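You operate a simulated robot arm through the tools that you are given. There is no shell and no other tool.

You run a simulated robot arm. Do the job below in one go: nothing can be reset, and whatever is moved stays where it is left.

## Task
Dust under the white dish with the yellow pad and set the dish back.
Fine: put the pad back too. What is to be rubbed or washed off counts as gone when no trace of it is left.
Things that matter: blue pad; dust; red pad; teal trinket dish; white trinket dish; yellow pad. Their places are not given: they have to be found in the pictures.

Only the result counts: the job must be done as asked and must still hold three seconds after the hand-in. Knocking over, shifting, dropping, spilling or breaking anything else fails it.

## Robot
A 7-joint arm with a two-finger parallel gripper, fixed in place. Base frame: the origin is at the foot of the arm, x ahead of it, y to its left, z up; the work surface is at about z = 0.93. Units: m, degrees, N and s.
Its first joint turns from -149.0 to 149.0 degrees. Payload 3.43 kg.
Tool frame: the origin (TCP) lies between the finger pads and is the grasp point; the fingertips stand 0.03 m ahead of it; z points along the fingers, y is the line along which they close. The gripper opens to 0.094 m. The fingers are 0.028 m wide and 0.01 m thick; the gripper's body (0.05 by 0.096 m) begins 0.055 m behind the TCP.
Orientation is told as [roll, pitch, yaw] about the base's x, y, z axes, in that order, counted from this pose: with the fingers straight down and closing along the base's y, the tool's x points along the base's -x, its y along +y and its z along -z.

## Interface
- The arm moves only by the tool servo_tool. Its argument "increments" is a list of rows, each a list of 7 numbers: the turn, a rotation vector about the base's x, y, z in degrees, then the shift along the base's x, y, z in m, then the gripper command, from -1 (fully open) to 1 (shut), values between in proportion. In form: [[rx, ry, rz, dx, dy, dz, claw], ...]. A call has 1 to 20 rows; each row shifts and turns the commanded pose from where the row before left it. A row lasts 0.2 s, in which the tool goes at most 0.05 m and 8.6 degrees; a call with a longer step from one row to the next is refused whole, and so is a gripper value outside its range. A pose out of reach is approached as far as the arm can. The call stops where the force on the tool passes 40 N (or 10 N more than at its start, if that is more) or the arm is blocked; 0.2 s more then pass. The fingers move at their own pace (about 0.045 m/s each) and stop on an object; they squeeze with about 31 N. The grip force told is the motor's: it shows also when the fingers shut on nothing. Time passes only in rows, and 0.2 s behind the last, so rows that do not move let the fingers close. The reply holds the time, the measured pose of the TCP, the force on the tool along the base axes, the opening and the grip force, in the units named above and with some noise, with the torque about the TCP (base axes, N m) and any sound that the robot's microphone picked up.
- Cameras (640 x 400 px; columns grow to the right, rows downward): "scene" is fixed at [0.0518, -0.49, 1.5241]; the picture's right is [-0.76, -0.64, 0.00], its down [-0.56, 0.66, -0.50] and it looks along [0.32, -0.38, -0.87] (base axes); focal length 350 px, centre (320, 200). "wrist" rides on the gripper at [0.076, 0.014, -0.103] in the tool frame; the picture's right is [-0.18, 0.98, 0.00], its down [-0.75, -0.14, -0.64] and it looks along [-0.63, -0.12, 0.77] (tool axes); focal length 243 px, centre (320, 200).
- snapshot(camera): a new picture of that camera. The clock stands still meanwhile.
- pixel_to_xyz(camera, pixels): for up to 12 pixels [column, row] of the newest picture of that camera ("zoom" is the newest enlarged one), the place [x, y, z] in the base frame of the surface seen there, good to about 0.002 m, but the place of the scene camera against the robot may be out by one fixed shift of up to 0.018 m in any direction. The clock stands still meanwhile.
- enlarge(camera, box): a new picture of the part [left, top, right, bottom] of that camera's present view, enlarged. The clock stands still meanwhile.
- job_done(): hands the job in; it is judged then, once.

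Unless the task says otherwise, let go and move clear before handing in.

The tools are called after "Call:" as a command line: name --pt "numbers of a row" for each row, then --argument value for the rest, lists and objects as JSON in quotes. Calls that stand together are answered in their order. servo_tool: Moves the arm, as the interface text tells. Its arguments: {"type":"object","properties":{"increments":{"type":"array","items":{"type":"array","items":{"type":"number"}}}},"required":["increments"]} The other tools are called the same way: snapshot (camera) takes a picture; pixel_to_xyz (camera, pixels) gives the place of the surface under pixels of a picture; enlarge (camera, box) takes an enlarged picture of a part of a camera's view; job_done () hands the job in.

At the start:

```text
t: 0.0
ee_pos: [0.3996, -0.6514, 1.1516]
tool_rot: [-0.3, -0.2, 0.0]
force: [-0.3, -0.1, 0.1]
moment: [0.0, 0.01, 0.03]
finger_gap: 0.0939
gripper_force: 0.1
```

scene: 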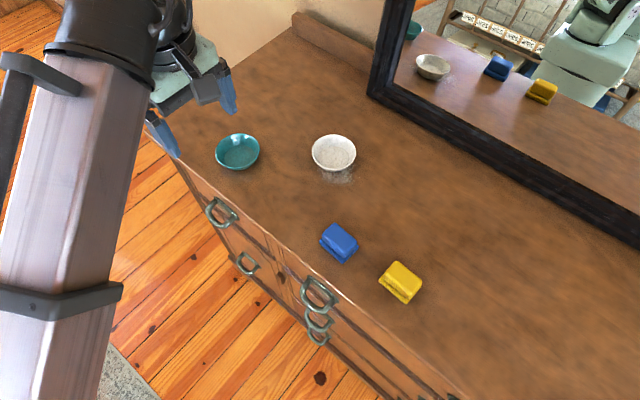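
wrist: 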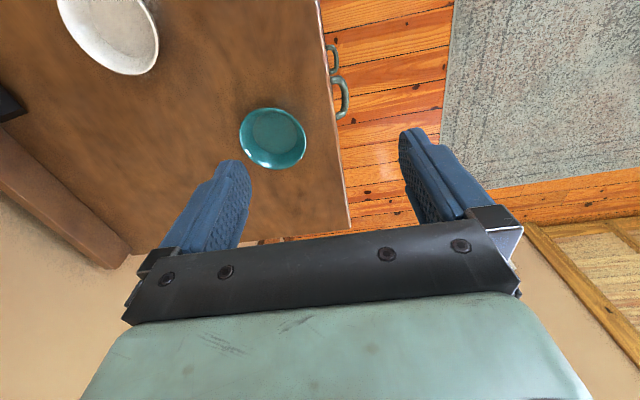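

The scene shows the teal dish near (238,151), the white dish near (334,153) with dust at about (338,177), the blue pad at (339,243) and the yellow pad at (401,283). No red pad is visible yet. I'll enlarge these areas and read their places.

Call:
enlarge --camera "scene" --box '[280, 110, 400, 200]'

Call:
pixel_to_xyz --camera "scene" --pixels '[[334, 153], [334, 136], [312, 150], [356, 150], [334, 170], [338, 180], [238, 151], [339, 236], [401, 275], [400, 296], [326, 179], [352, 176]]'

Call:
enlarge --camera "scene" --box '[300, 205, 440, 310]'

```text
4.44 times, centred on (340, 155) of scene
```

zoom: 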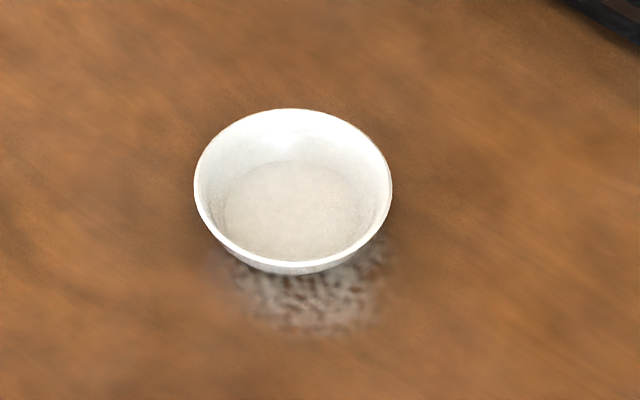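

```text
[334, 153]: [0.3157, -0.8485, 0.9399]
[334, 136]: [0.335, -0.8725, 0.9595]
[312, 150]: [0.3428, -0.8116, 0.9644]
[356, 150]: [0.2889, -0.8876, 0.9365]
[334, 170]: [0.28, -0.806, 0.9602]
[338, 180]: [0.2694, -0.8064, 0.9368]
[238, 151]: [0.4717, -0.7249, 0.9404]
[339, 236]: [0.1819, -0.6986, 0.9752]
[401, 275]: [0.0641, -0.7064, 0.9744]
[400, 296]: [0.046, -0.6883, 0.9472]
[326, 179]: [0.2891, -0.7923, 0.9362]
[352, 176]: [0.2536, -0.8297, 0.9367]
```

```text
3.81 times, centred on (370, 258) of scene
```

zoom: 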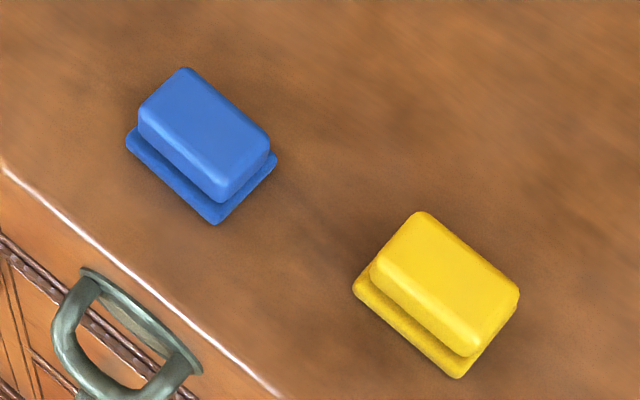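

The dish rim is about 0.085 m wide and dust shows at its lower edge (zoom rows 250–330). Each pad is a block on a wider foot. Next I'll read where the dresser edge and mirror are, then move the wrist camera over the dish and pads for more exact places.

Call:
pixel_to_xyz --camera "scene" --pixels '[[372, 95], [450, 135], [550, 190], [630, 238], [300, 30], [255, 228], [330, 300], [430, 380], [180, 160], [400, 110], [600, 300], [560, 380]]'

Call:
servo_tool --pt "0 0 0 -0.05 0 0.0 -1" --pt "0 0 0 -0.05 -0.02 0.0 -1" --pt "0 0 0 -0.05 -0.03 0 -1" --pt "0 0 0 -0.05 -0.03 0 -1" --pt "0 0 0 -0.04 -0.03 0 -1" --pt "0 0 0 -0.03 -0.02 0 -1" --pt "0 0 0 0 0 0 -1"

Call:
snapshot --camera "wrist"

Call:
snapshot --camera "scene"

```text
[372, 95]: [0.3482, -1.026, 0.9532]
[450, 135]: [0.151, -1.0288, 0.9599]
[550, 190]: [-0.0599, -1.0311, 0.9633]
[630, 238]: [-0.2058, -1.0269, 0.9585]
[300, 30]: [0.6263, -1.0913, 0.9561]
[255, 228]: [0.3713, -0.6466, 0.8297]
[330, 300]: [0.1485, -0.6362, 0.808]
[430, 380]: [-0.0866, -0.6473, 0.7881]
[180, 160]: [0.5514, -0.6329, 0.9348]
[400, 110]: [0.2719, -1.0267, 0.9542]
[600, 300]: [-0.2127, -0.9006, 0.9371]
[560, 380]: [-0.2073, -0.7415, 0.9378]
```

```text
refused: row 2 steps farther than a row can; nothing moved
```

```text
taken
```

wrist: 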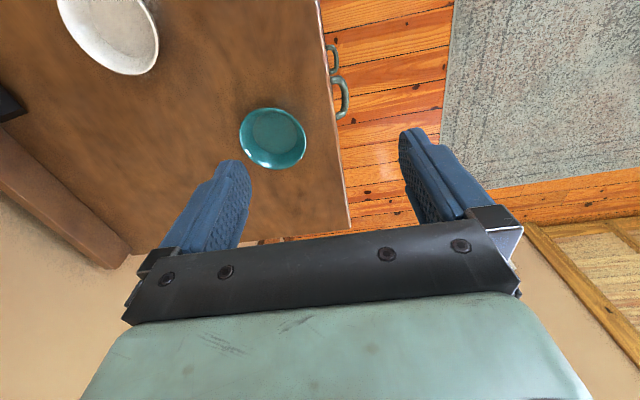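

```text
taken
```

scene: 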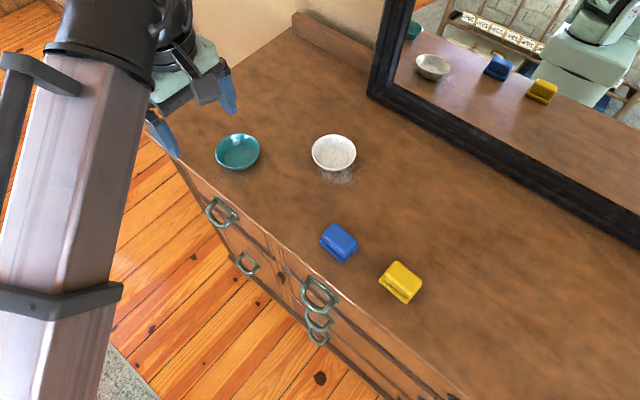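

The move was refused because row 2 exceeded 0.05 m, and nothing has moved. The mirror foot lies at y ≈ -1.03 and the dresser front at y ≈ -0.63. I'll repeat the move with shorter rows.

Call:
servo_tool --pt "0 0 0 -0.04 -0.022 0.0 -1" --pt "0 0 0 -0.04 -0.022 0.0 -1" --pt "0 0 0 -0.04 -0.022 0 -1" --pt "0 0 0 -0.04 -0.022 0 -1" --pt "0 0 0 -0.04 -0.022 0 -1" --pt "0 0 0 -0.04 -0.022 0 -1" --pt "0 0 0 -0.04 -0.022 0 -1" --pt "0 0 0 0 0 0 -1"

Call:
snapshot --camera "wrist"

Call:
snapshot --camera "scene"

```text
t: 1.8
ee_pos: [0.1152, -0.8018, 1.1521]
tool_rot: [-0.2, -0.2, 0.0]
force: [-0.8, -0.2, -0.3]
moment: [0.02, 0.03, 0.0]
finger_gap: 0.0941
gripper_force: 0.1
```

```text
taken
```

wrist: 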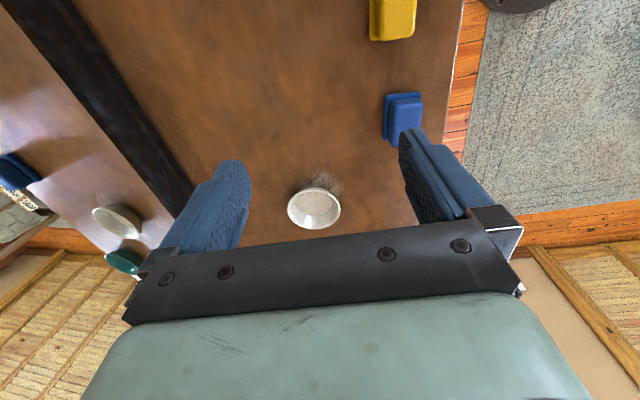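

```text
taken
```

scene: 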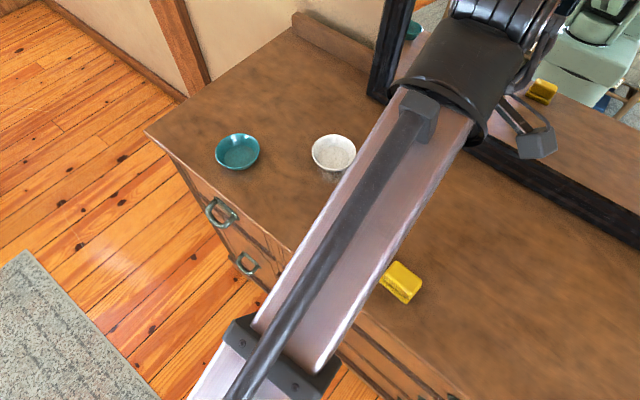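

The wrist camera sees the white dish at (314,208) with dust around (325,183), the blue pad at (403,118) and the yellow pad at (392,17). I'll enlarge the dish and pad areas and read coordinates from the wrist camera.

Call:
enlarge --camera "wrist" --box '[264, 160, 364, 240]'

Call:
pixel_to_xyz --camera "wrist" --pixels '[[314, 210], [288, 208], [341, 208], [314, 188], [314, 228], [325, 178], [350, 195], [403, 118], [403, 105], [392, 17], [330, 100], [280, 185]]'

```text
5.00 times, centred on (314, 200) of wrist
```

zoom: 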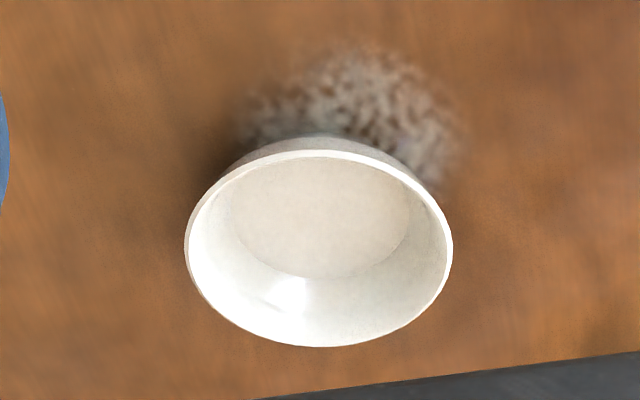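

```text
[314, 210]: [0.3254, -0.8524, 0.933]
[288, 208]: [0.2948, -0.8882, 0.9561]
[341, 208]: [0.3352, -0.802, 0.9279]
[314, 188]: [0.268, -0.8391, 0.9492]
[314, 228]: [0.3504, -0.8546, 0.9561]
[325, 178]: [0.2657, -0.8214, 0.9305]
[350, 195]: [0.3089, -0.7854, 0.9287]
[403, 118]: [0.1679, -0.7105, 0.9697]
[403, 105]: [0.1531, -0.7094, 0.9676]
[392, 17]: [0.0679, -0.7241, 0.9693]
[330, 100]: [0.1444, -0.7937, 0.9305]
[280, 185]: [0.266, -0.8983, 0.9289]
```

The zoomed picture shows the dish rim clearly (left about 187, right about 450, top about 153, bottom about 345) and dust around its upper and right side. I'll read rim and dust points from this zoom.

Call:
pixel_to_xyz --camera "zoom" --pixels '[[188, 247], [450, 250], [320, 345], [320, 154], [228, 176], [415, 177], [228, 319], [410, 317], [320, 215], [465, 150], [360, 45], [250, 110]]'

```text
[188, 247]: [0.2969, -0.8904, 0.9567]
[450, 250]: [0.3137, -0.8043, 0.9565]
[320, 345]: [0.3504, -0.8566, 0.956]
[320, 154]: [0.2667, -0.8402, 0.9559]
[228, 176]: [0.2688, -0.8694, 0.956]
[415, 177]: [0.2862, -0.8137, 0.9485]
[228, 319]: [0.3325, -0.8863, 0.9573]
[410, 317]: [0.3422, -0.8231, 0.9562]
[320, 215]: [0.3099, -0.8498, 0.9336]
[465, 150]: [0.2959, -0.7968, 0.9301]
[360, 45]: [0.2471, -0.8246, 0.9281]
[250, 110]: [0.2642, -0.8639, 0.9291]
```

The rim fits a circle centred near (0.308, -0.849), about 0.087 m across, with its top at z ≈ 0.957 and the table at about 0.930. Next I'll move the camera toward -x to view the yellow pad from nearer and look for the red pad.

Call:
servo_tool --pt "0 0 0 -0.045 0.02 0.0 -1" --pt "0 0 0 -0.045 0.02 0.0 -1" --pt "0 0 0 -0.045 0.02 0 -1" --pt "0 0 0 -0.045 0.02 0 -1" --pt "0 0 0 -0.045 0.02 0 -1" --pt "0 0 0 0 0 0 -1"

Call:
snapshot --camera "wrist"

Call:
snapshot --camera "scene"

```text
t: 3.2
ee_pos: [-0.1094, -0.7047, 1.15]
tool_rot: [-0.8, -0.2, -0.1]
force: [0.1, 0.4, -0.4]
moment: [-0.02, 0.02, 0.01]
finger_gap: 0.0943
gripper_force: 0.1
```

```text
taken
```

wrist: 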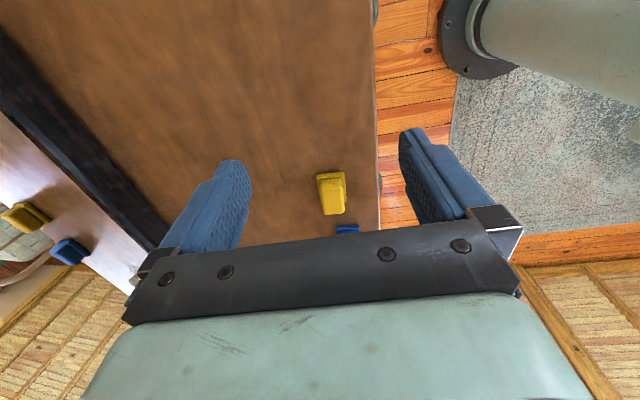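

```text
taken
```

scene: 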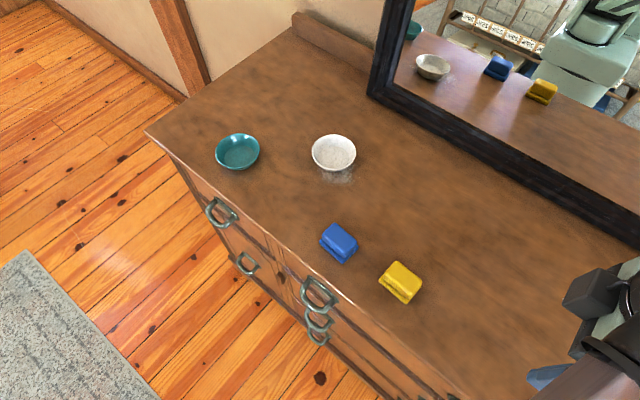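

The yellow pad is at (331,193) in the wrist picture and no red pad is in view for x > -0.18. I'll enlarge the yellow pad and read its corners, then look a little further toward -x.

Call:
enlarge --camera "wrist" --box '[290, 155, 380, 235]'

Call:
pixel_to_xyz --camera "wrist" --pixels '[[331, 193], [318, 175], [344, 175], [322, 212], [344, 212], [348, 236], [373, 193], [5, 212]]'

```text
5.00 times, centred on (335, 195) of wrist
```

zoom: 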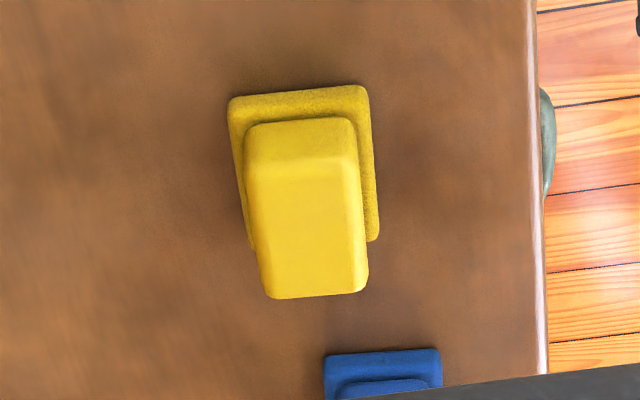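

```text
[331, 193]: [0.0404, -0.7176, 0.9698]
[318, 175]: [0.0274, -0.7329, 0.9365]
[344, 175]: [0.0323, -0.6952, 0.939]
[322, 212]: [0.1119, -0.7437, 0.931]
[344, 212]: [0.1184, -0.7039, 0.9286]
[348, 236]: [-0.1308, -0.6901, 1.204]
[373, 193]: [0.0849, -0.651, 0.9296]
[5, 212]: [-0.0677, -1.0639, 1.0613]
```

The zoom shows the yellow block's top from (250,165) to (365,295), with its foot at corners (230,100), (362,88) and (377,240). I'll read precise points on the pad from the zoom.

Call:
pixel_to_xyz --camera "zoom" --pixels '[[232, 103], [361, 90], [375, 238], [252, 165], [355, 157], [270, 294], [362, 286], [305, 225], [302, 130], [366, 150], [243, 190], [530, 200]]'

Call:
servo_tool --pt "0 0 0 -0.045 0.0 0.0 -1" --pt "0 0 0 -0.045 0.0 0.0 -1" --pt "0 0 0 -0.045 0.0 0 -1" --pt "0 0 0 -0.045 0.0 0 -1" --pt "0 0 0 -0.045 0.0 0 -1" --pt "0 0 0 0 0 0 -1"

Call:
snapshot --camera "wrist"

```text
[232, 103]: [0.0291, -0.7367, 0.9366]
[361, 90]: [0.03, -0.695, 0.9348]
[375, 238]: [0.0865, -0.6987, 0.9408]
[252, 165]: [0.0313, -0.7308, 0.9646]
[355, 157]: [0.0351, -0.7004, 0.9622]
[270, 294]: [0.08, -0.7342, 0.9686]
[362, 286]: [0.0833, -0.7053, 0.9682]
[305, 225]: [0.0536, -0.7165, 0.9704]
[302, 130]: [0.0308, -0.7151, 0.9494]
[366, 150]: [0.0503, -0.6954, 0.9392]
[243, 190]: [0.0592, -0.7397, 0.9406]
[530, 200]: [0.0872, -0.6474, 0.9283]
```

```text
t: 4.6
ee_pos: [-0.3333, -0.7038, 1.1513]
tool_rot: [-0.3, -0.1, 0.0]
force: [0.1, -1.0, -0.1]
moment: [-0.01, 0.01, -0.01]
finger_gap: 0.0937
gripper_force: 0.0
```

```text
taken
```

wrist: 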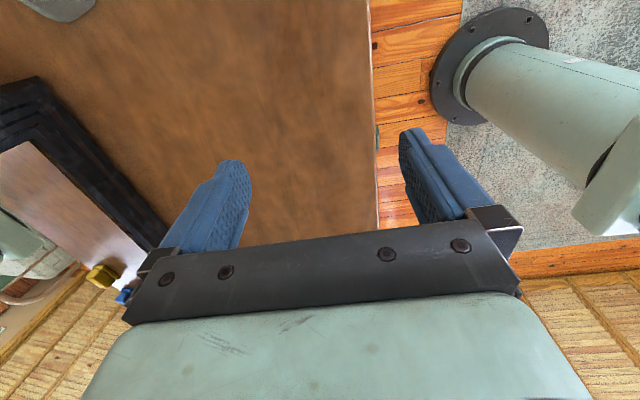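

The wrist view at x ≈ -0.33 shows only bare dresser, the mirror and a grey object near (60,5), which is well away from the work area. The red pad is not in the part I need. The yellow block measures about 0.03 m wide along y, centred near (0.058, -0.718), with its top at z 0.970 and a yaw of about -5°. Next I'll go above the white dish for a closer look.

Call:
servo_tool --pt "0 0 0 0.0427 -0.0097 0 -1" --pt "0 0 0 0.0427 -0.0097 0 -1" --pt "0 0 0 0.0427 -0.0097 0 -1" --pt "0 0 0 0.0427 -0.0097 0 -1" --pt "0 0 0 0.0427 -0.0097 0 -1" --pt "0 0 0 0.0427 -0.0097 0 -1" --pt "0 0 0 0.0427 -0.0097 0 -1" --pt "0 0 0 0.0427 -0.0097 0 -1" --pt "0 0 0 0.0427 -0.0097 0 -1" --pt "0 0 0 0.0427 -0.0097 0 -1" --pt "0 0 0 0.0427 -0.0097 -0.01 -1" --pt "0 0 0 0.0427 -0.0097 -0.015 -1" --pt "0 0 0 0.0427 -0.0097 -0.02 -1" --pt "0 0 0 0.0427 -0.0097 -0.02 -1" --pt "0 0 0 0.0427 -0.0097 -0.02 -1" --pt "0 0 0 0 0 0 -1"

Call:
snapshot --camera "wrist"

Call:
enlarge --camera "wrist" --box '[220, 110, 420, 235]'

```text
t: 8.0
ee_pos: [0.3088, -0.8499, 1.0684]
tool_rot: [-0.3, -0.3, 0.0]
force: [0.4, -0.5, -0.2]
moment: [0.02, 0.01, 0.0]
finger_gap: 0.094
gripper_force: 0.2
```

```text
taken
```

wrist: 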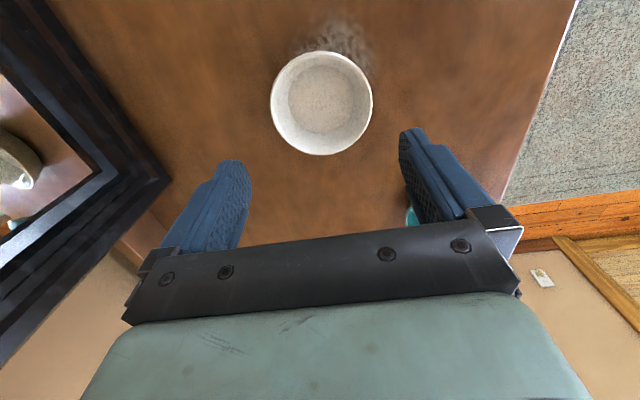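

```text
3.20 times, centred on (320, 172) of wrist
```

zoom: 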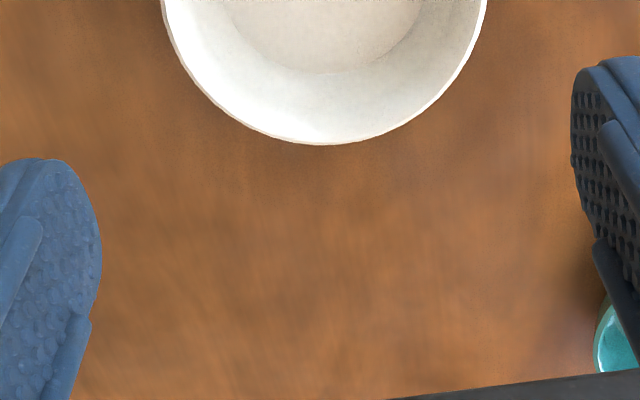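

I'm above the dish now. It shows as a clean ellipse (columns 271–372, rows 52–155) with dust to its upper right. I'll measure the rim again from this closer view.

Call:
enlarge --camera "wrist" --box '[240, 20, 420, 170]'

```text
2.67 times, centred on (330, 95) of wrist
```

zoom: 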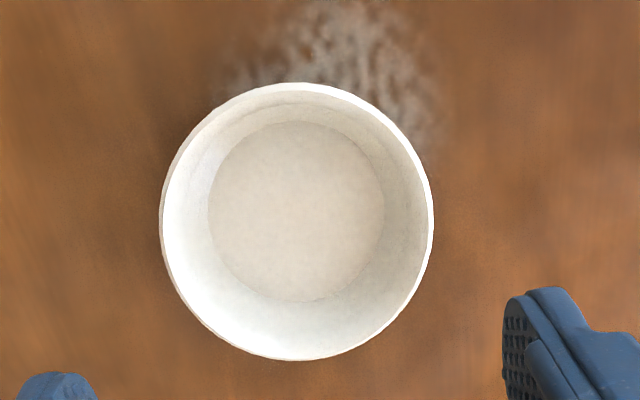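

Call:
pixel_to_xyz --camera "zoom" --pixels '[[162, 220], [432, 220], [298, 358], [298, 85], [203, 124], [394, 127], [198, 318], [396, 314], [298, 210], [440, 100], [350, 3], [230, 70]]'

```text
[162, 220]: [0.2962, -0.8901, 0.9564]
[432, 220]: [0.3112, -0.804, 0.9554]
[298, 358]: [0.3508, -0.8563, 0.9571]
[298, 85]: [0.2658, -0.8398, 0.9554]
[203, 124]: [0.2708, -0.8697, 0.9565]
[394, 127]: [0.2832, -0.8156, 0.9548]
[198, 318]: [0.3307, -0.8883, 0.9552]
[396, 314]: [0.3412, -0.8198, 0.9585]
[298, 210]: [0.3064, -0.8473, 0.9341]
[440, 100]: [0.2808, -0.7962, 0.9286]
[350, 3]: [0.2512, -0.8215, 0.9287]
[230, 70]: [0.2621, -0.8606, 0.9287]
```

The rim fits a centre at (0.306, -0.848) and a diameter of 0.087, about 2 mm off my present tool axis in x and y. I'll correct that and go down with the fingers open until the tips are a few mm above the table.

Call:
servo_tool --pt "0 0 0 -0.002 0.0018 0 -1" --pt "0 0 0 0 0 -0.03 -1" --pt "0 0 0 0 0 -0.025 -1" --pt "0 0 0 0 0 0 -1"

Call:
snapshot --camera "wrist"

```text
t: 9.0
ee_pos: [0.3075, -0.8492, 1.0108]
tool_rot: [-0.2, -0.1, 0.1]
force: [0.1, 0.3, -0.4]
moment: [0.0, 0.0, -0.03]
finger_gap: 0.0935
gripper_force: 0.1
```

```text
taken
```

wrist: 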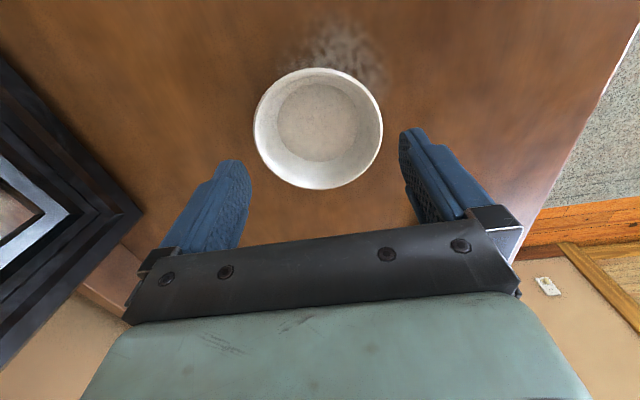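

The dish now sits between the fingers (columns 253–383), nearly centred on column 320. I'll enlarge to check the side clearances before going down further.

Call:
enlarge --camera "wrist" --box '[220, 60, 420, 200]'

```text
2.86 times, centred on (320, 130) of wrist
```

zoom: 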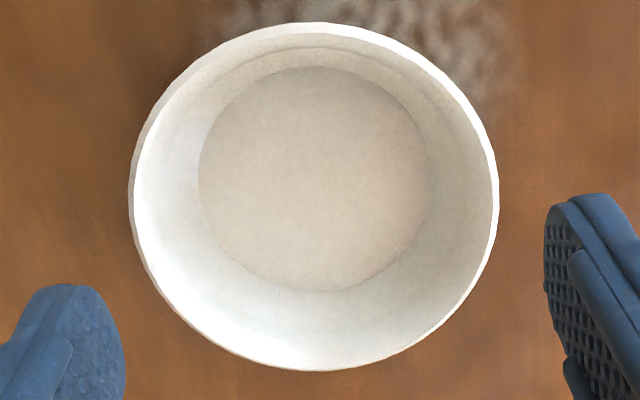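

Call:
pixel_to_xyz --camera "zoom" --pixels '[[131, 195], [497, 195], [313, 368], [313, 25], [180, 88], [450, 88], [185, 318], [445, 315], [122, 360], [548, 260]]'

```text
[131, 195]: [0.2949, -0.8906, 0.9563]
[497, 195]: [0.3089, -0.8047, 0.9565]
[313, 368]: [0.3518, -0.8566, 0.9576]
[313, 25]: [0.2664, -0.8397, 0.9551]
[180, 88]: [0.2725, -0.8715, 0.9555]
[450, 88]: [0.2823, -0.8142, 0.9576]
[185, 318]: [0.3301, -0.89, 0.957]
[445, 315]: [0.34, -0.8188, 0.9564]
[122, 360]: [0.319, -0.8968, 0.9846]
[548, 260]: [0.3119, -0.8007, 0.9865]
```

The finger inner faces read y -0.897 and -0.801 (mid -0.849), and the dish centre is at -0.848, so it is centred within 1 mm. I'll go down about 0.042 m with the fingers still open.

Call:
servo_tool --pt "0 0 0 -0.001 0.0004 -0.015 -1" --pt "0 0 0 0 0 -0.012 -1" --pt "0 0 0 0 0 -0.01 -1" --pt "0 0 0 0 0 -0.005 -1" --pt "0 0 0 0 0 0 -1"

Call:
snapshot --camera "wrist"

```text
t: 10.2
ee_pos: [0.3075, -0.8464, 0.9722]
tool_rot: [-0.3, -0.2, 0.0]
force: [0.5, 0.7, 0.1]
moment: [-0.01, 0.0, 0.0]
finger_gap: 0.0941
gripper_force: 0.0
```

```text
taken
```

wrist: 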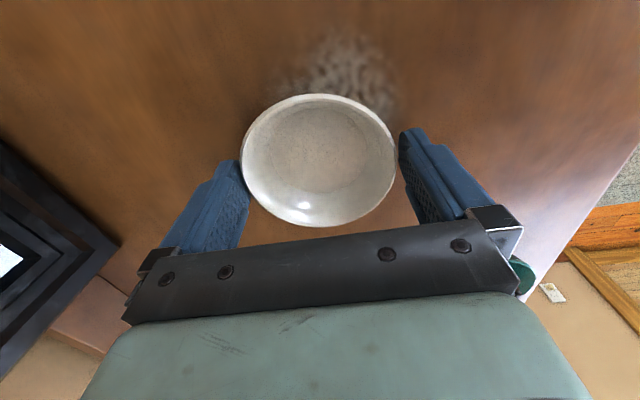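

The rim now sits between the finger pads, with the tips at about z 0.942. I'll go down 3 mm more, then close and watch the gap and grip force.

Call:
servo_tool --pt "0 0 0 0 -0.0005 -0.003 -1" --pt "0 0 0 0 0 0 1" --pt "0 0 0 0 0 0 1" --pt "0 0 0 0 0 0 1" --pt "0 0 0 0 0 0 1"

Call:
snapshot --camera "wrist"

```text
t: 11.4
ee_pos: [0.3066, -0.8466, 0.9692]
tool_rot: [-0.3, -0.2, -0.1]
force: [-0.3, -0.6, 2.1]
moment: [-0.04, -0.02, 0.02]
finger_gap: 0.0888
gripper_force: 31.0
```

```text
taken
```

wrist: 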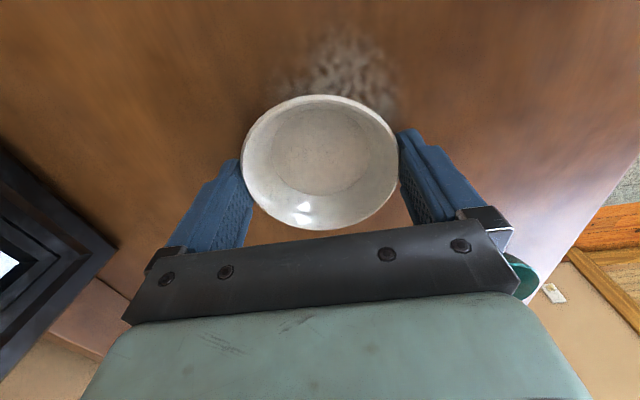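

The grip holds at a gap of 0.0888 with 31 N, and the dish is still level in view. I'll lift gently and check.

Call:
servo_tool --pt "0 0 0 0 0 0.005 1" --pt "0 0 0 0 0 0.01 1" --pt "0 0 0 0 0 0.015 1" --pt "0 0 0 0 0 0.02 1" --pt "0 0 0 0 0 0.01 1" --pt "0 0 0 0 0 0 1"

Call:
snapshot --camera "wrist"

Call:
snapshot --camera "scene"

```text
t: 12.8
ee_pos: [0.3089, -0.8486, 1.0274]
tool_rot: [-0.2, -0.2, -0.1]
force: [0.7, -0.3, -0.4]
moment: [0.02, -0.02, 0.0]
finger_gap: 0.0885
gripper_force: 30.8
```

```text
taken
```

wrist: 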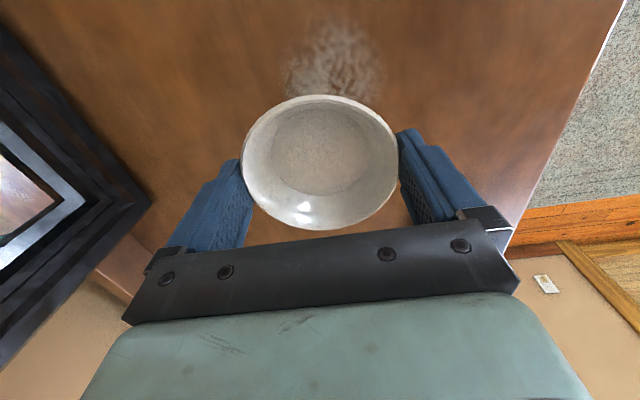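

```text
taken
```

scene: 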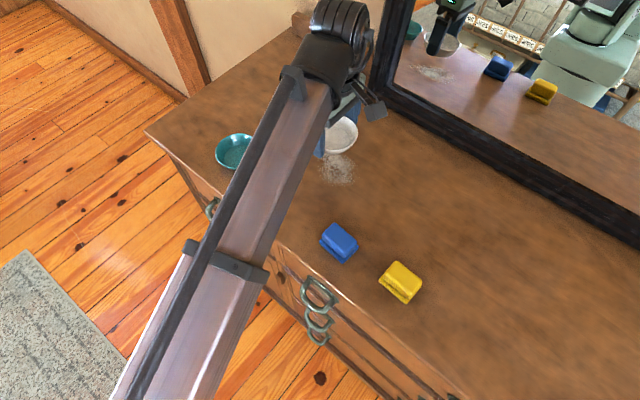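

The dish came up level and the grip is steady at 30.8 N. The dust patch is now visible at about (330,60) in the wrist view and (340,170) in the scene. I'll carry the dish to bare dresser near (0.127, -0.888) and set it down gently.

Call:
servo_tool --pt "0 0 0 -0.03 -0.007 0 1" --pt "0 0 0 -0.04 -0.009 0 1" --pt "0 0 0 -0.04 -0.009 0 1" --pt "0 0 0 -0.04 -0.009 0 1" --pt "0 0 0 -0.03 -0.006 0 1" --pt "0 0 0 0 0 0 1" --pt "0 0 0 0 0 -0.02 1" --pt "0 0 0 0 0 -0.02 1" --pt "0 0 0 0 0 -0.01 1" --pt "0 0 0 0 0 -0.005 1" --pt "0 0 0 0 0 -0.003 1" --pt "0 0 0 0 0 0 1"

Call:
snapshot --camera "wrist"

Call:
snapshot --camera "scene"

```text
t: 15.4
ee_pos: [0.1264, -0.8892, 0.9687]
tool_rot: [-0.3, -0.2, -0.1]
force: [-0.9, 0.7, -1.2]
moment: [-0.02, 0.02, 0.0]
finger_gap: 0.0884
gripper_force: 30.9
```

```text
taken
```

wrist: 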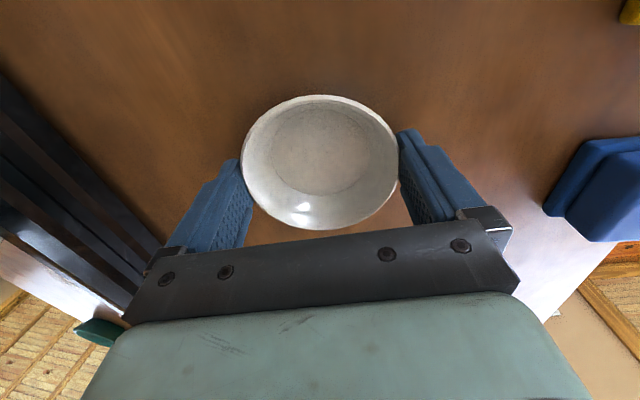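

```text
taken
```

scene: 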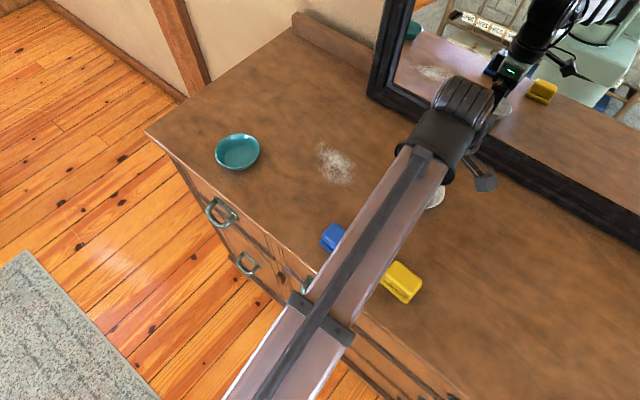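

The dish is about 1–2 mm above the table with little force on it. I'll lower it 2 mm more and watch the force before letting go.

Call:
servo_tool --pt "0 0 0 0 0 -0.001 1" --pt "0 0 0 0 0 -0.001 1" --pt "0 0 0 0 0 0 1"

```text
t: 16.2
ee_pos: [0.1271, -0.8872, 0.9675]
tool_rot: [-0.4, -0.2, 0.0]
force: [-1.9, -3.6, 11.4]
moment: [0.02, 0.0, 0.04]
finger_gap: 0.0886
gripper_force: 31.1
```

The upward force rose to 11 N, so the dish is on the table. I'll open the fingers and raise straight up.

Call:
servo_tool --pt "0 0 0 0 0 0 -1" --pt "0 0 0 0 0 0 -1" --pt "0 0 0 0 0 0 -1" --pt "0 0 0 0 0 0 -1"

Call:
snapshot --camera "wrist"

```text
t: 17.2
ee_pos: [0.1271, -0.8874, 0.9678]
tool_rot: [-0.3, -0.1, 0.0]
force: [0.5, -0.7, 0.6]
moment: [0.04, -0.01, -0.01]
finger_gap: 0.094
gripper_force: 0.0
```

```text
taken
```

wrist: 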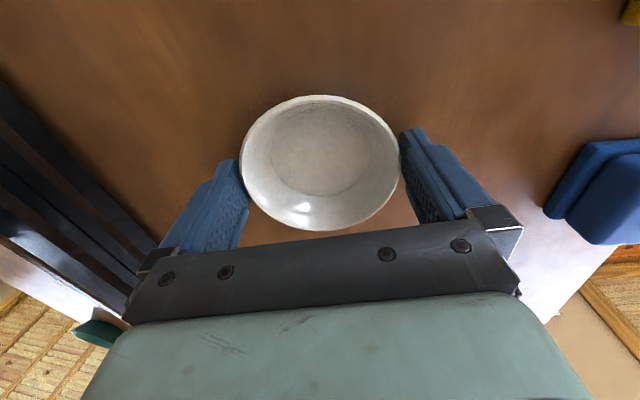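

The dish is standing free between the open fingers. I'll raise straight up, then move above the yellow pad, turning to match its yaw of about -5°.

Call:
servo_tool --pt "0 0 0 0 0 0.01 -1" --pt "0 0 0 0 0 0.02 -1" --pt "0 0 0 0 0 0.035 -1" --pt "0 0 0 0 0 0.035 -1" --pt "0 0 0 -0.014 0.034 0 -1" --pt "0 0 0 -0.014 0.034 0 -1" --pt "0 0 0 -0.014 0.034 0 -1" --pt "0 0 -2.5 -0.014 0.034 0 -1" --pt "0 0 -2.5 -0.013 0.033 0 -1" --pt "0 0 0 0 0 0 -1"

Call:
snapshot --camera "wrist"

Call:
snapshot --camera "scene"

Call:
enlarge --camera "wrist" --box '[240, 30, 400, 170]'

```text
t: 19.4
ee_pos: [0.0602, -0.7172, 1.0654]
tool_rot: [-0.3, -0.1, -4.9]
force: [-0.4, 1.2, 0.3]
moment: [-0.01, -0.04, 0.02]
finger_gap: 0.0938
gripper_force: 0.0
```

```text
taken
```

wrist: 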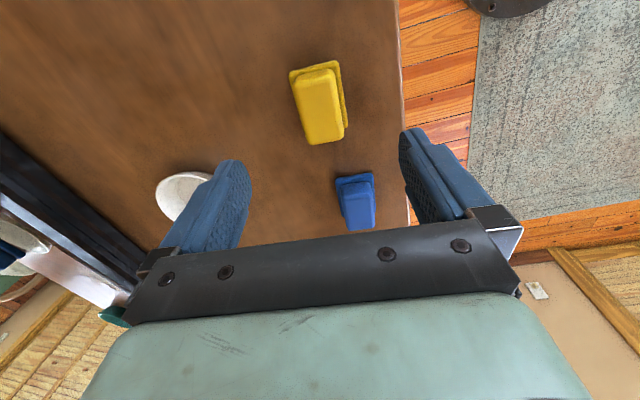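

```text
taken
```

scene: 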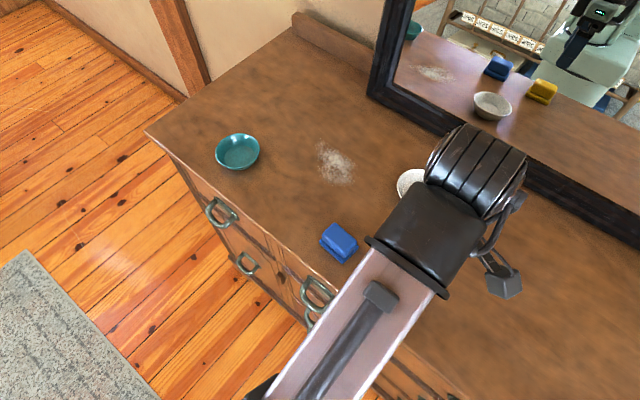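

```text
2.86 times, centred on (320, 100) of wrist
```

zoom: 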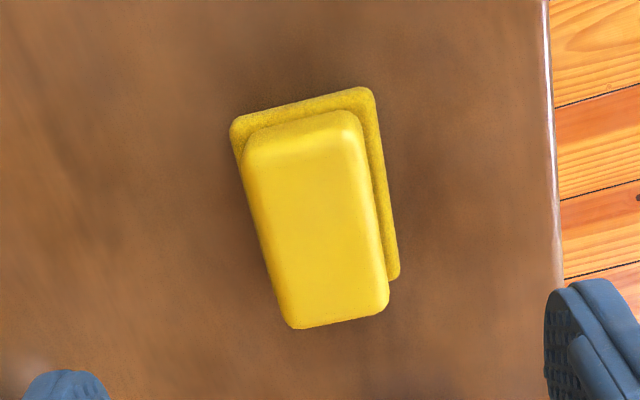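

The dust patch is now fully visible in the scene at (318–355, 142–185). The yellow pad sits just left of centre between the fingers. I'll read the pad's edges for yaw and centre, and the dust extent.

Call:
pixel_to_xyz --camera "zoom" --pixels '[[248, 165], [291, 322], [362, 145], [386, 302], [315, 225], [235, 125], [368, 95], [395, 275], [300, 110], [384, 180], [242, 160], [340, 318]]'

Call:
enlarge --camera "scene" --box '[290, 125, 386, 205]'

```text
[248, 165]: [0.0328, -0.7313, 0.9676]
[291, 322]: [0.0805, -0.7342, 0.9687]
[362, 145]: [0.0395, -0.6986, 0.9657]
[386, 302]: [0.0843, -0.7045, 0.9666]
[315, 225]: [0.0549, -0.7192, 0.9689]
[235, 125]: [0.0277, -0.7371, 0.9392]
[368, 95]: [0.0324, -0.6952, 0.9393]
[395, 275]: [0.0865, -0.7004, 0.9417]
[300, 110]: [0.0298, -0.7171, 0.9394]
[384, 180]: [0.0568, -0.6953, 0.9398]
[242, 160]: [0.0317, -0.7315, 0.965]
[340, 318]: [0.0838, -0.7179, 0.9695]
```

```text
5.00 times, centred on (338, 165) of scene
```

zoom: 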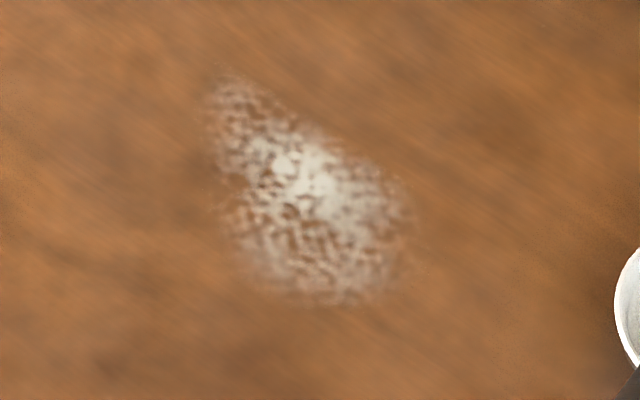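

The pad's yaw is about -5.5° and its centre about (0.058, -0.718), with the foot top at z ≈ 0.940. I'll read the dust outline from the scene zoom and go down on the pad with the fingers open.

Call:
pixel_to_xyz --camera "zoom" --pixels '[[215, 80], [205, 125], [225, 220], [250, 285], [340, 305], [395, 280], [415, 205], [370, 160], [300, 120], [250, 85], [310, 190]]'

Call:
servo_tool --pt "0 0 -0.5 -0.002 -0.0008 -0.03 -1" --pt "0 0 0 0 0 -0.03 -1" --pt "0 0 0 0 0 -0.02 -1" --pt "0 0 0 0 0 -0.006 -1" --pt "0 0 0 0 0 0 -1"

Call:
snapshot --camera "wrist"

```text
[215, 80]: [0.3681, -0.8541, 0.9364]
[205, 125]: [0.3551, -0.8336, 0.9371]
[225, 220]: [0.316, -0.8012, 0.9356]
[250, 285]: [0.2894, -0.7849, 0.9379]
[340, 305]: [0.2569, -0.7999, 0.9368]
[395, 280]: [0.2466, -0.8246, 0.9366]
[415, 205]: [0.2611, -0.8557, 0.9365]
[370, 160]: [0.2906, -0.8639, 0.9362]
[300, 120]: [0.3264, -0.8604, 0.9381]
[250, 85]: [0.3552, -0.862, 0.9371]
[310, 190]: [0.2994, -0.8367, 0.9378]
```

```text
t: 20.6
ee_pos: [0.0578, -0.7202, 0.9796]
tool_rot: [-0.3, -0.3, -5.5]
force: [0.1, -0.7, 0.4]
moment: [-0.01, 0.03, 0.01]
finger_gap: 0.0942
gripper_force: 0.0
```

```text
taken
```

wrist: 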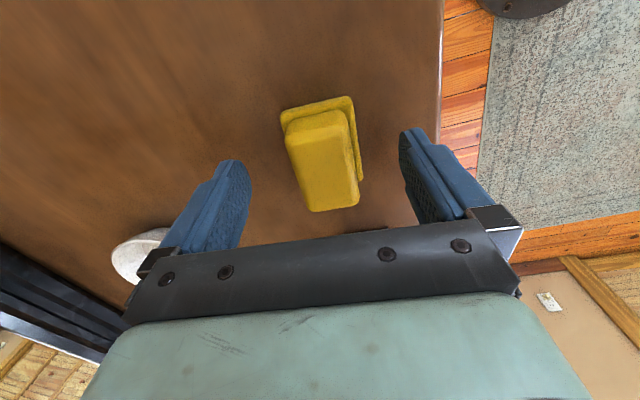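

The pad is centred between the fingers (columns 283–362). I'll go down 5 mm more and close on the block.

Call:
servo_tool --pt "0 0 0 0 0.001 -0.005 -1" --pt "0 0 0 0 0 0 -1" --pt "0 0 0 0 0 0 1" --pt "0 0 0 0 0 0 1" --pt "0 0 0 0 0 0 1" --pt "0 0 0 0 0 0 1" --pt "0 0 0 0 0 0 1" --pt "0 0 0 0 0 0 1"

Call:
snapshot --camera "wrist"

```text
t: 22.4
ee_pos: [0.0575, -0.7204, 0.9752]
tool_rot: [-0.3, -0.1, -5.5]
force: [-0.6, 0.6, 0.5]
moment: [0.1, 0.0, -0.01]
finger_gap: 0.0339
gripper_force: 30.9
```

```text
taken
```

wrist: 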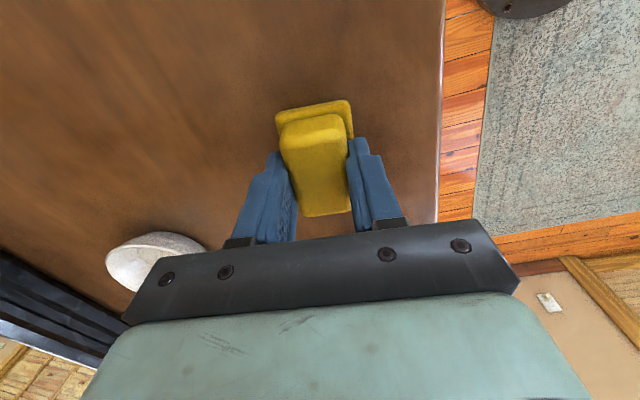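

The grip is on the block at gap 0.0339 with 31 N. I'll lift 0.08 m and carry the pad over the blue pad, with clearance, to above the dust near (0.30, -0.83).

Call:
servo_tool --pt "0 0 0 0 0 0.01 1" --pt "0 0 0 0 0 0.03 1" --pt "0 0 0 0 0 0.04 1" --pt "0 0 0 0.034 -0.0155 0 1" --pt "0 0 0 0.034 -0.0155 0 1" --pt "0 0 0 0.034 -0.0155 0 1" --pt "0 0 0 0.034 -0.0155 0 1" --pt "0 0 0 0.034 -0.0155 0 1" --pt "0 0 0 0.034 -0.0155 0 1" --pt "0 0 0 0.034 -0.0155 0 1" --pt "0 0 0 0 0 0 1"

Call:
snapshot --camera "wrist"

Call:
snapshot --camera "scene"

```text
t: 24.8
ee_pos: [0.2951, -0.8277, 1.055]
tool_rot: [-0.3, -0.2, -5.5]
force: [0.8, -0.3, -1.1]
moment: [0.02, -0.01, -0.01]
finger_gap: 0.034
gripper_force: 30.5
```

```text
taken
```

wrist: 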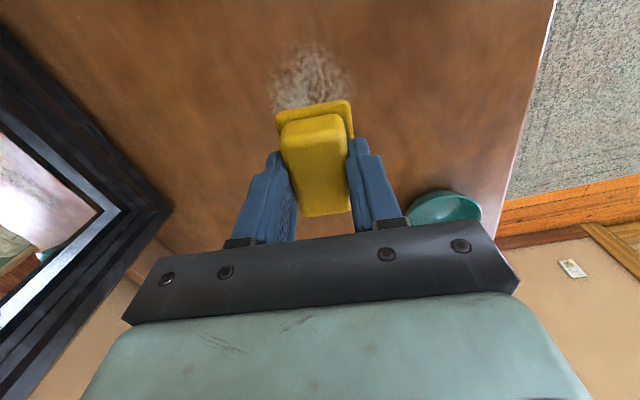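

```text
taken
```

scene: 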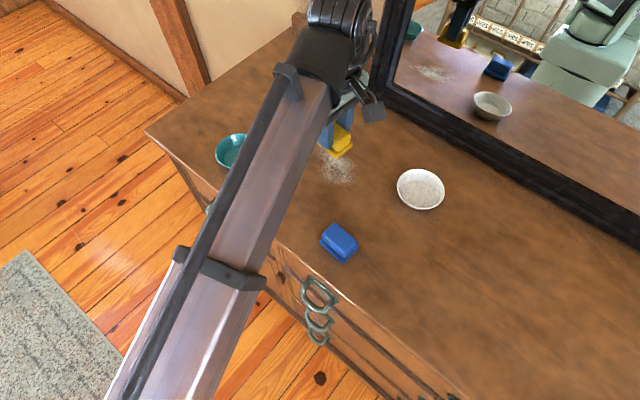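

The pad is above the dust, which shows beyond it at (275–355, 45–105). I'll read the dust edge from the wrist view and lower the pad to just above the table.

Call:
pixel_to_xyz --camera "wrist" --pixels '[[270, 95], [272, 75], [300, 45], [335, 48], [352, 80], [358, 100]]'

Call:
servo_tool --pt "0 0 0 0 0 -0.035 1" --pt "0 0 0 0 0 -0.03 1" --pt "0 0 0 0 0 -0.01 1" --pt "0 0 0 0 0 -0.004 1" --pt "0 0 0 0 0 -0.001 1" --pt "0 0 0 0 0 0 1"

```text
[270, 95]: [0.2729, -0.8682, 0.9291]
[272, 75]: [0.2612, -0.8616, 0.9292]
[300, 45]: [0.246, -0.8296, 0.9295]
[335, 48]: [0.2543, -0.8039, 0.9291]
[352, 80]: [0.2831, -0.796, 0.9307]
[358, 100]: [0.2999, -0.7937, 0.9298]
```

```text
t: 26.2
ee_pos: [0.294, -0.8266, 0.976]
tool_rot: [-0.3, -0.2, -5.6]
force: [-0.4, 0.5, -0.5]
moment: [-0.01, 0.02, -0.01]
finger_gap: 0.0339
gripper_force: 30.8
```

There is no contact force yet at z 0.976. I'll press down in 1 mm steps.

Call:
servo_tool --pt "0 0 0 0 0 -0.001 1" --pt "0 0 0 0 0 -0.001 1" --pt "0 0 0 0 0 0 1"

```text
t: 27.0
ee_pos: [0.2958, -0.8271, 0.9759]
tool_rot: [-0.5, -0.2, -5.5]
force: [-3.4, -2.8, 11.6]
moment: [0.19, 0.09, 0.03]
finger_gap: 0.034
gripper_force: 30.7
```

Contact is made with 11.6 N downward. I'll start the strokes along x, covering about x 0.225–0.39 at y -0.8275, then at -0.8475.

Call:
servo_tool --pt "0 0 0 -0.0135 0 0 1" --pt "0 0 0 -0.0135 0 0 1" --pt "0 0 0 -0.0135 0 0 1" --pt "0 0 0 0.013 0 0 1" --pt "0 0 0 0.013 0 0 1" --pt "0 0 0 0.013 0 0 1" --pt "0 0 0 0.013 0 0 1" --pt "0 0 0 0.013 0 0 1" --pt "0 0 0 0.013 0 0 1" --pt "0 0 0 0.013 0 0 1" --pt "0 0 0 0.013 0 0 1" --pt "0 0 0 0 -0.01 0 1" --pt "0 0 0 0 -0.01 0 1" --pt "0 0 0 -0.0148 0 0 1" --pt "0 0 0 -0.0148 0 0 1" --pt "0 0 0 -0.0148 0 0 1" --pt "0 0 0 -0.0148 0 0 1" --pt "0 0 0 -0.0148 0 0 1" --pt "0 0 0 -0.0148 0 0 1" --pt "0 0 0 -0.0148 0 0 1"

Call:
snapshot --camera "wrist"

Call:
snapshot --camera "scene"

```text
t: 30.2
ee_pos: [0.334, -0.8469, 0.9752]
tool_rot: [-0.5, -0.4, -5.4]
force: [-1.4, 3.3, 9.7]
moment: [0.28, 0.29, -0.07]
finger_gap: 0.0338
gripper_force: 31.2
stopped in row 16: the force on the tool passed its limit at 42 N (the readings are from after the stop); the commanded pose is now the measured one
```

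```text
taken
```

wrist: 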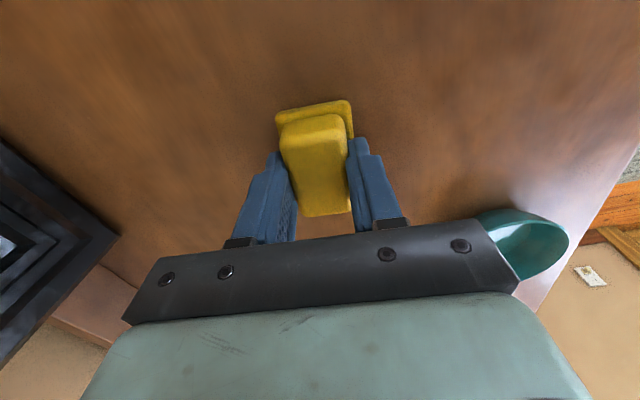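

```text
taken
```

scene: 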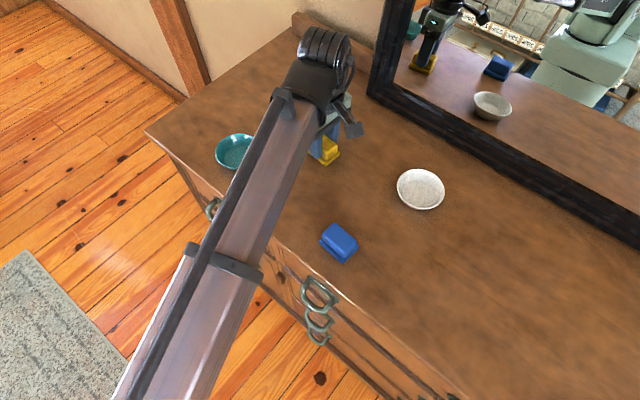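

The stop came at 42 N in row 16, and the tool is at (0.334, -0.847) with 9.7 N still on it. The wrist view shows most of the dust beyond the pad gone. I'll ease up slightly and continue with slower strokes.

Call:
servo_tool --pt "0 0 0 0 0 0.0005 1" --pt "0 0 0 -0.01 0 0 1" --pt "0 0 0 -0.01 0 0 1" --pt "0 0 0 -0.01 0 0 1" --pt "0 0 0 -0.01 0 0 1"

```text
t: 31.4
ee_pos: [0.2953, -0.8482, 0.9737]
tool_rot: [-0.6, -0.6, -5.4]
force: [7.5, 0.5, 17.4]
moment: [0.32, 0.01, -0.13]
finger_gap: 0.034
gripper_force: 31.2
```

The normal force is 17 N with 7.5 N of drag, a bit high. I'll ease up by 0.7 mm and continue the strokes.

Call:
servo_tool --pt "0 0 0 -0.008 0 0.0007 1" --pt "0 0 0 -0.01 0 0 1" --pt "0 0 0 -0.01 0 0 1" --pt "0 0 0 -0.01 0 0 1" --pt "0 0 0 0 -0.009 0 1" --pt "0 0 0 0 -0.009 0 1" --pt "0 0 0 0.01 0 0 1" --pt "0 0 0 0.01 0 0 1" --pt "0 0 0 0.01 0 0 1" --pt "0 0 0 0.01 0 0 1"

```text
t: 33.6
ee_pos: [0.2941, -0.8662, 0.9737]
tool_rot: [-0.5, -0.5, -5.4]
force: [-5.8, 0.3, 10.4]
moment: [0.27, 0.34, 0.12]
finger_gap: 0.0339
gripper_force: 31.2
```

Call:
servo_tool --pt "0 0 0 0.01 0 0 1" --pt "0 0 0 0.01 0 0 1" --pt "0 0 0 0.01 0 0 1" --pt "0 0 0 0.01 0 0 1" --pt "0 0 0 0.01 0 0 1" --pt "0 0 0 0.01 0 0 1" --pt "0 0 0 0.01 0 0 1" --pt "0 0 0 0 0.009 0 1" --pt "0 0 0 0 0.009 0 1"

Call:
snapshot --camera "wrist"

Call:
snapshot --camera "scene"

```text
t: 35.6
ee_pos: [0.3668, -0.8467, 0.9749]
tool_rot: [-0.5, -0.5, -5.5]
force: [0.3, -0.4, -0.3]
moment: [0.04, -0.01, 0.01]
finger_gap: 0.034
gripper_force: 31.3
```

```text
taken
```

wrist: 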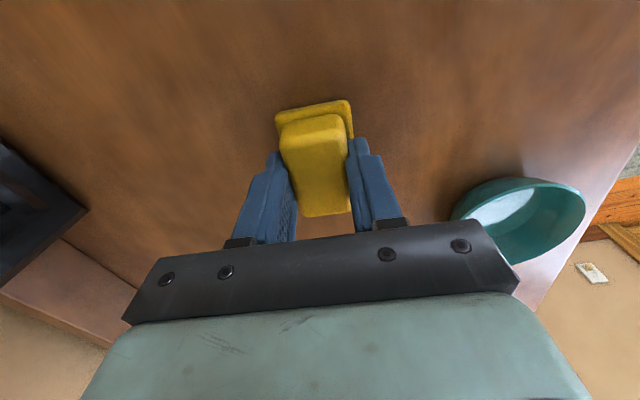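

```text
taken
```

scene: 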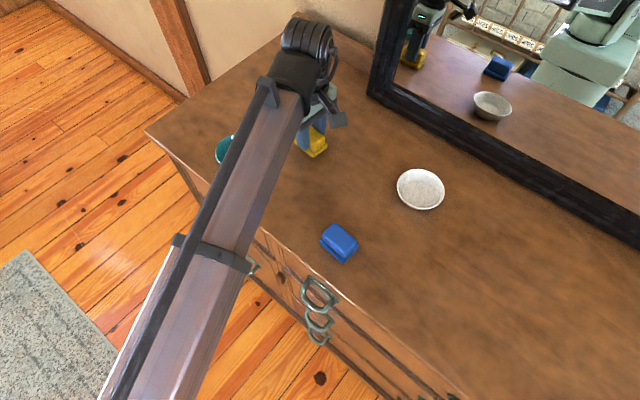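

The force has fallen to zero at x 0.367, so the pad has just lost contact. I'll lower 1.5 mm and keep sweeping, first here, then along the y ≈ -0.807 line.

Call:
servo_tool --pt "0 0 0 0 0 -0.001 1" --pt "0 0 0 0 0 -0.0005 1" --pt "0 0 0 0 0 0 1"

```text
t: 36.4
ee_pos: [0.3655, -0.8464, 0.9754]
tool_rot: [-0.5, -0.5, -5.5]
force: [6.2, 1.7, 16.0]
moment: [0.46, -0.08, -0.19]
finger_gap: 0.0341
gripper_force: 31.5
```

Call:
servo_tool --pt "0 0 0 0 0.01 0.0004 1" --pt "0 0 0 0 0.01 0 1" --pt "0 0 0 0 0.01 0 1" --pt "0 0 0 0 0.01 0 1" --pt "0 0 0 -0.01 0 0 1" --pt "0 0 0 -0.01 0 0 1" --pt "0 0 0 -0.01 0 0 1" --pt "0 0 0 -0.01 0 0 1"

```text
t: 38.2
ee_pos: [0.3258, -0.8063, 0.9742]
tool_rot: [-0.4, -0.5, -5.3]
force: [12.2, 2.3, 23.9]
moment: [0.47, -0.17, -0.18]
finger_gap: 0.034
gripper_force: 31.1
```

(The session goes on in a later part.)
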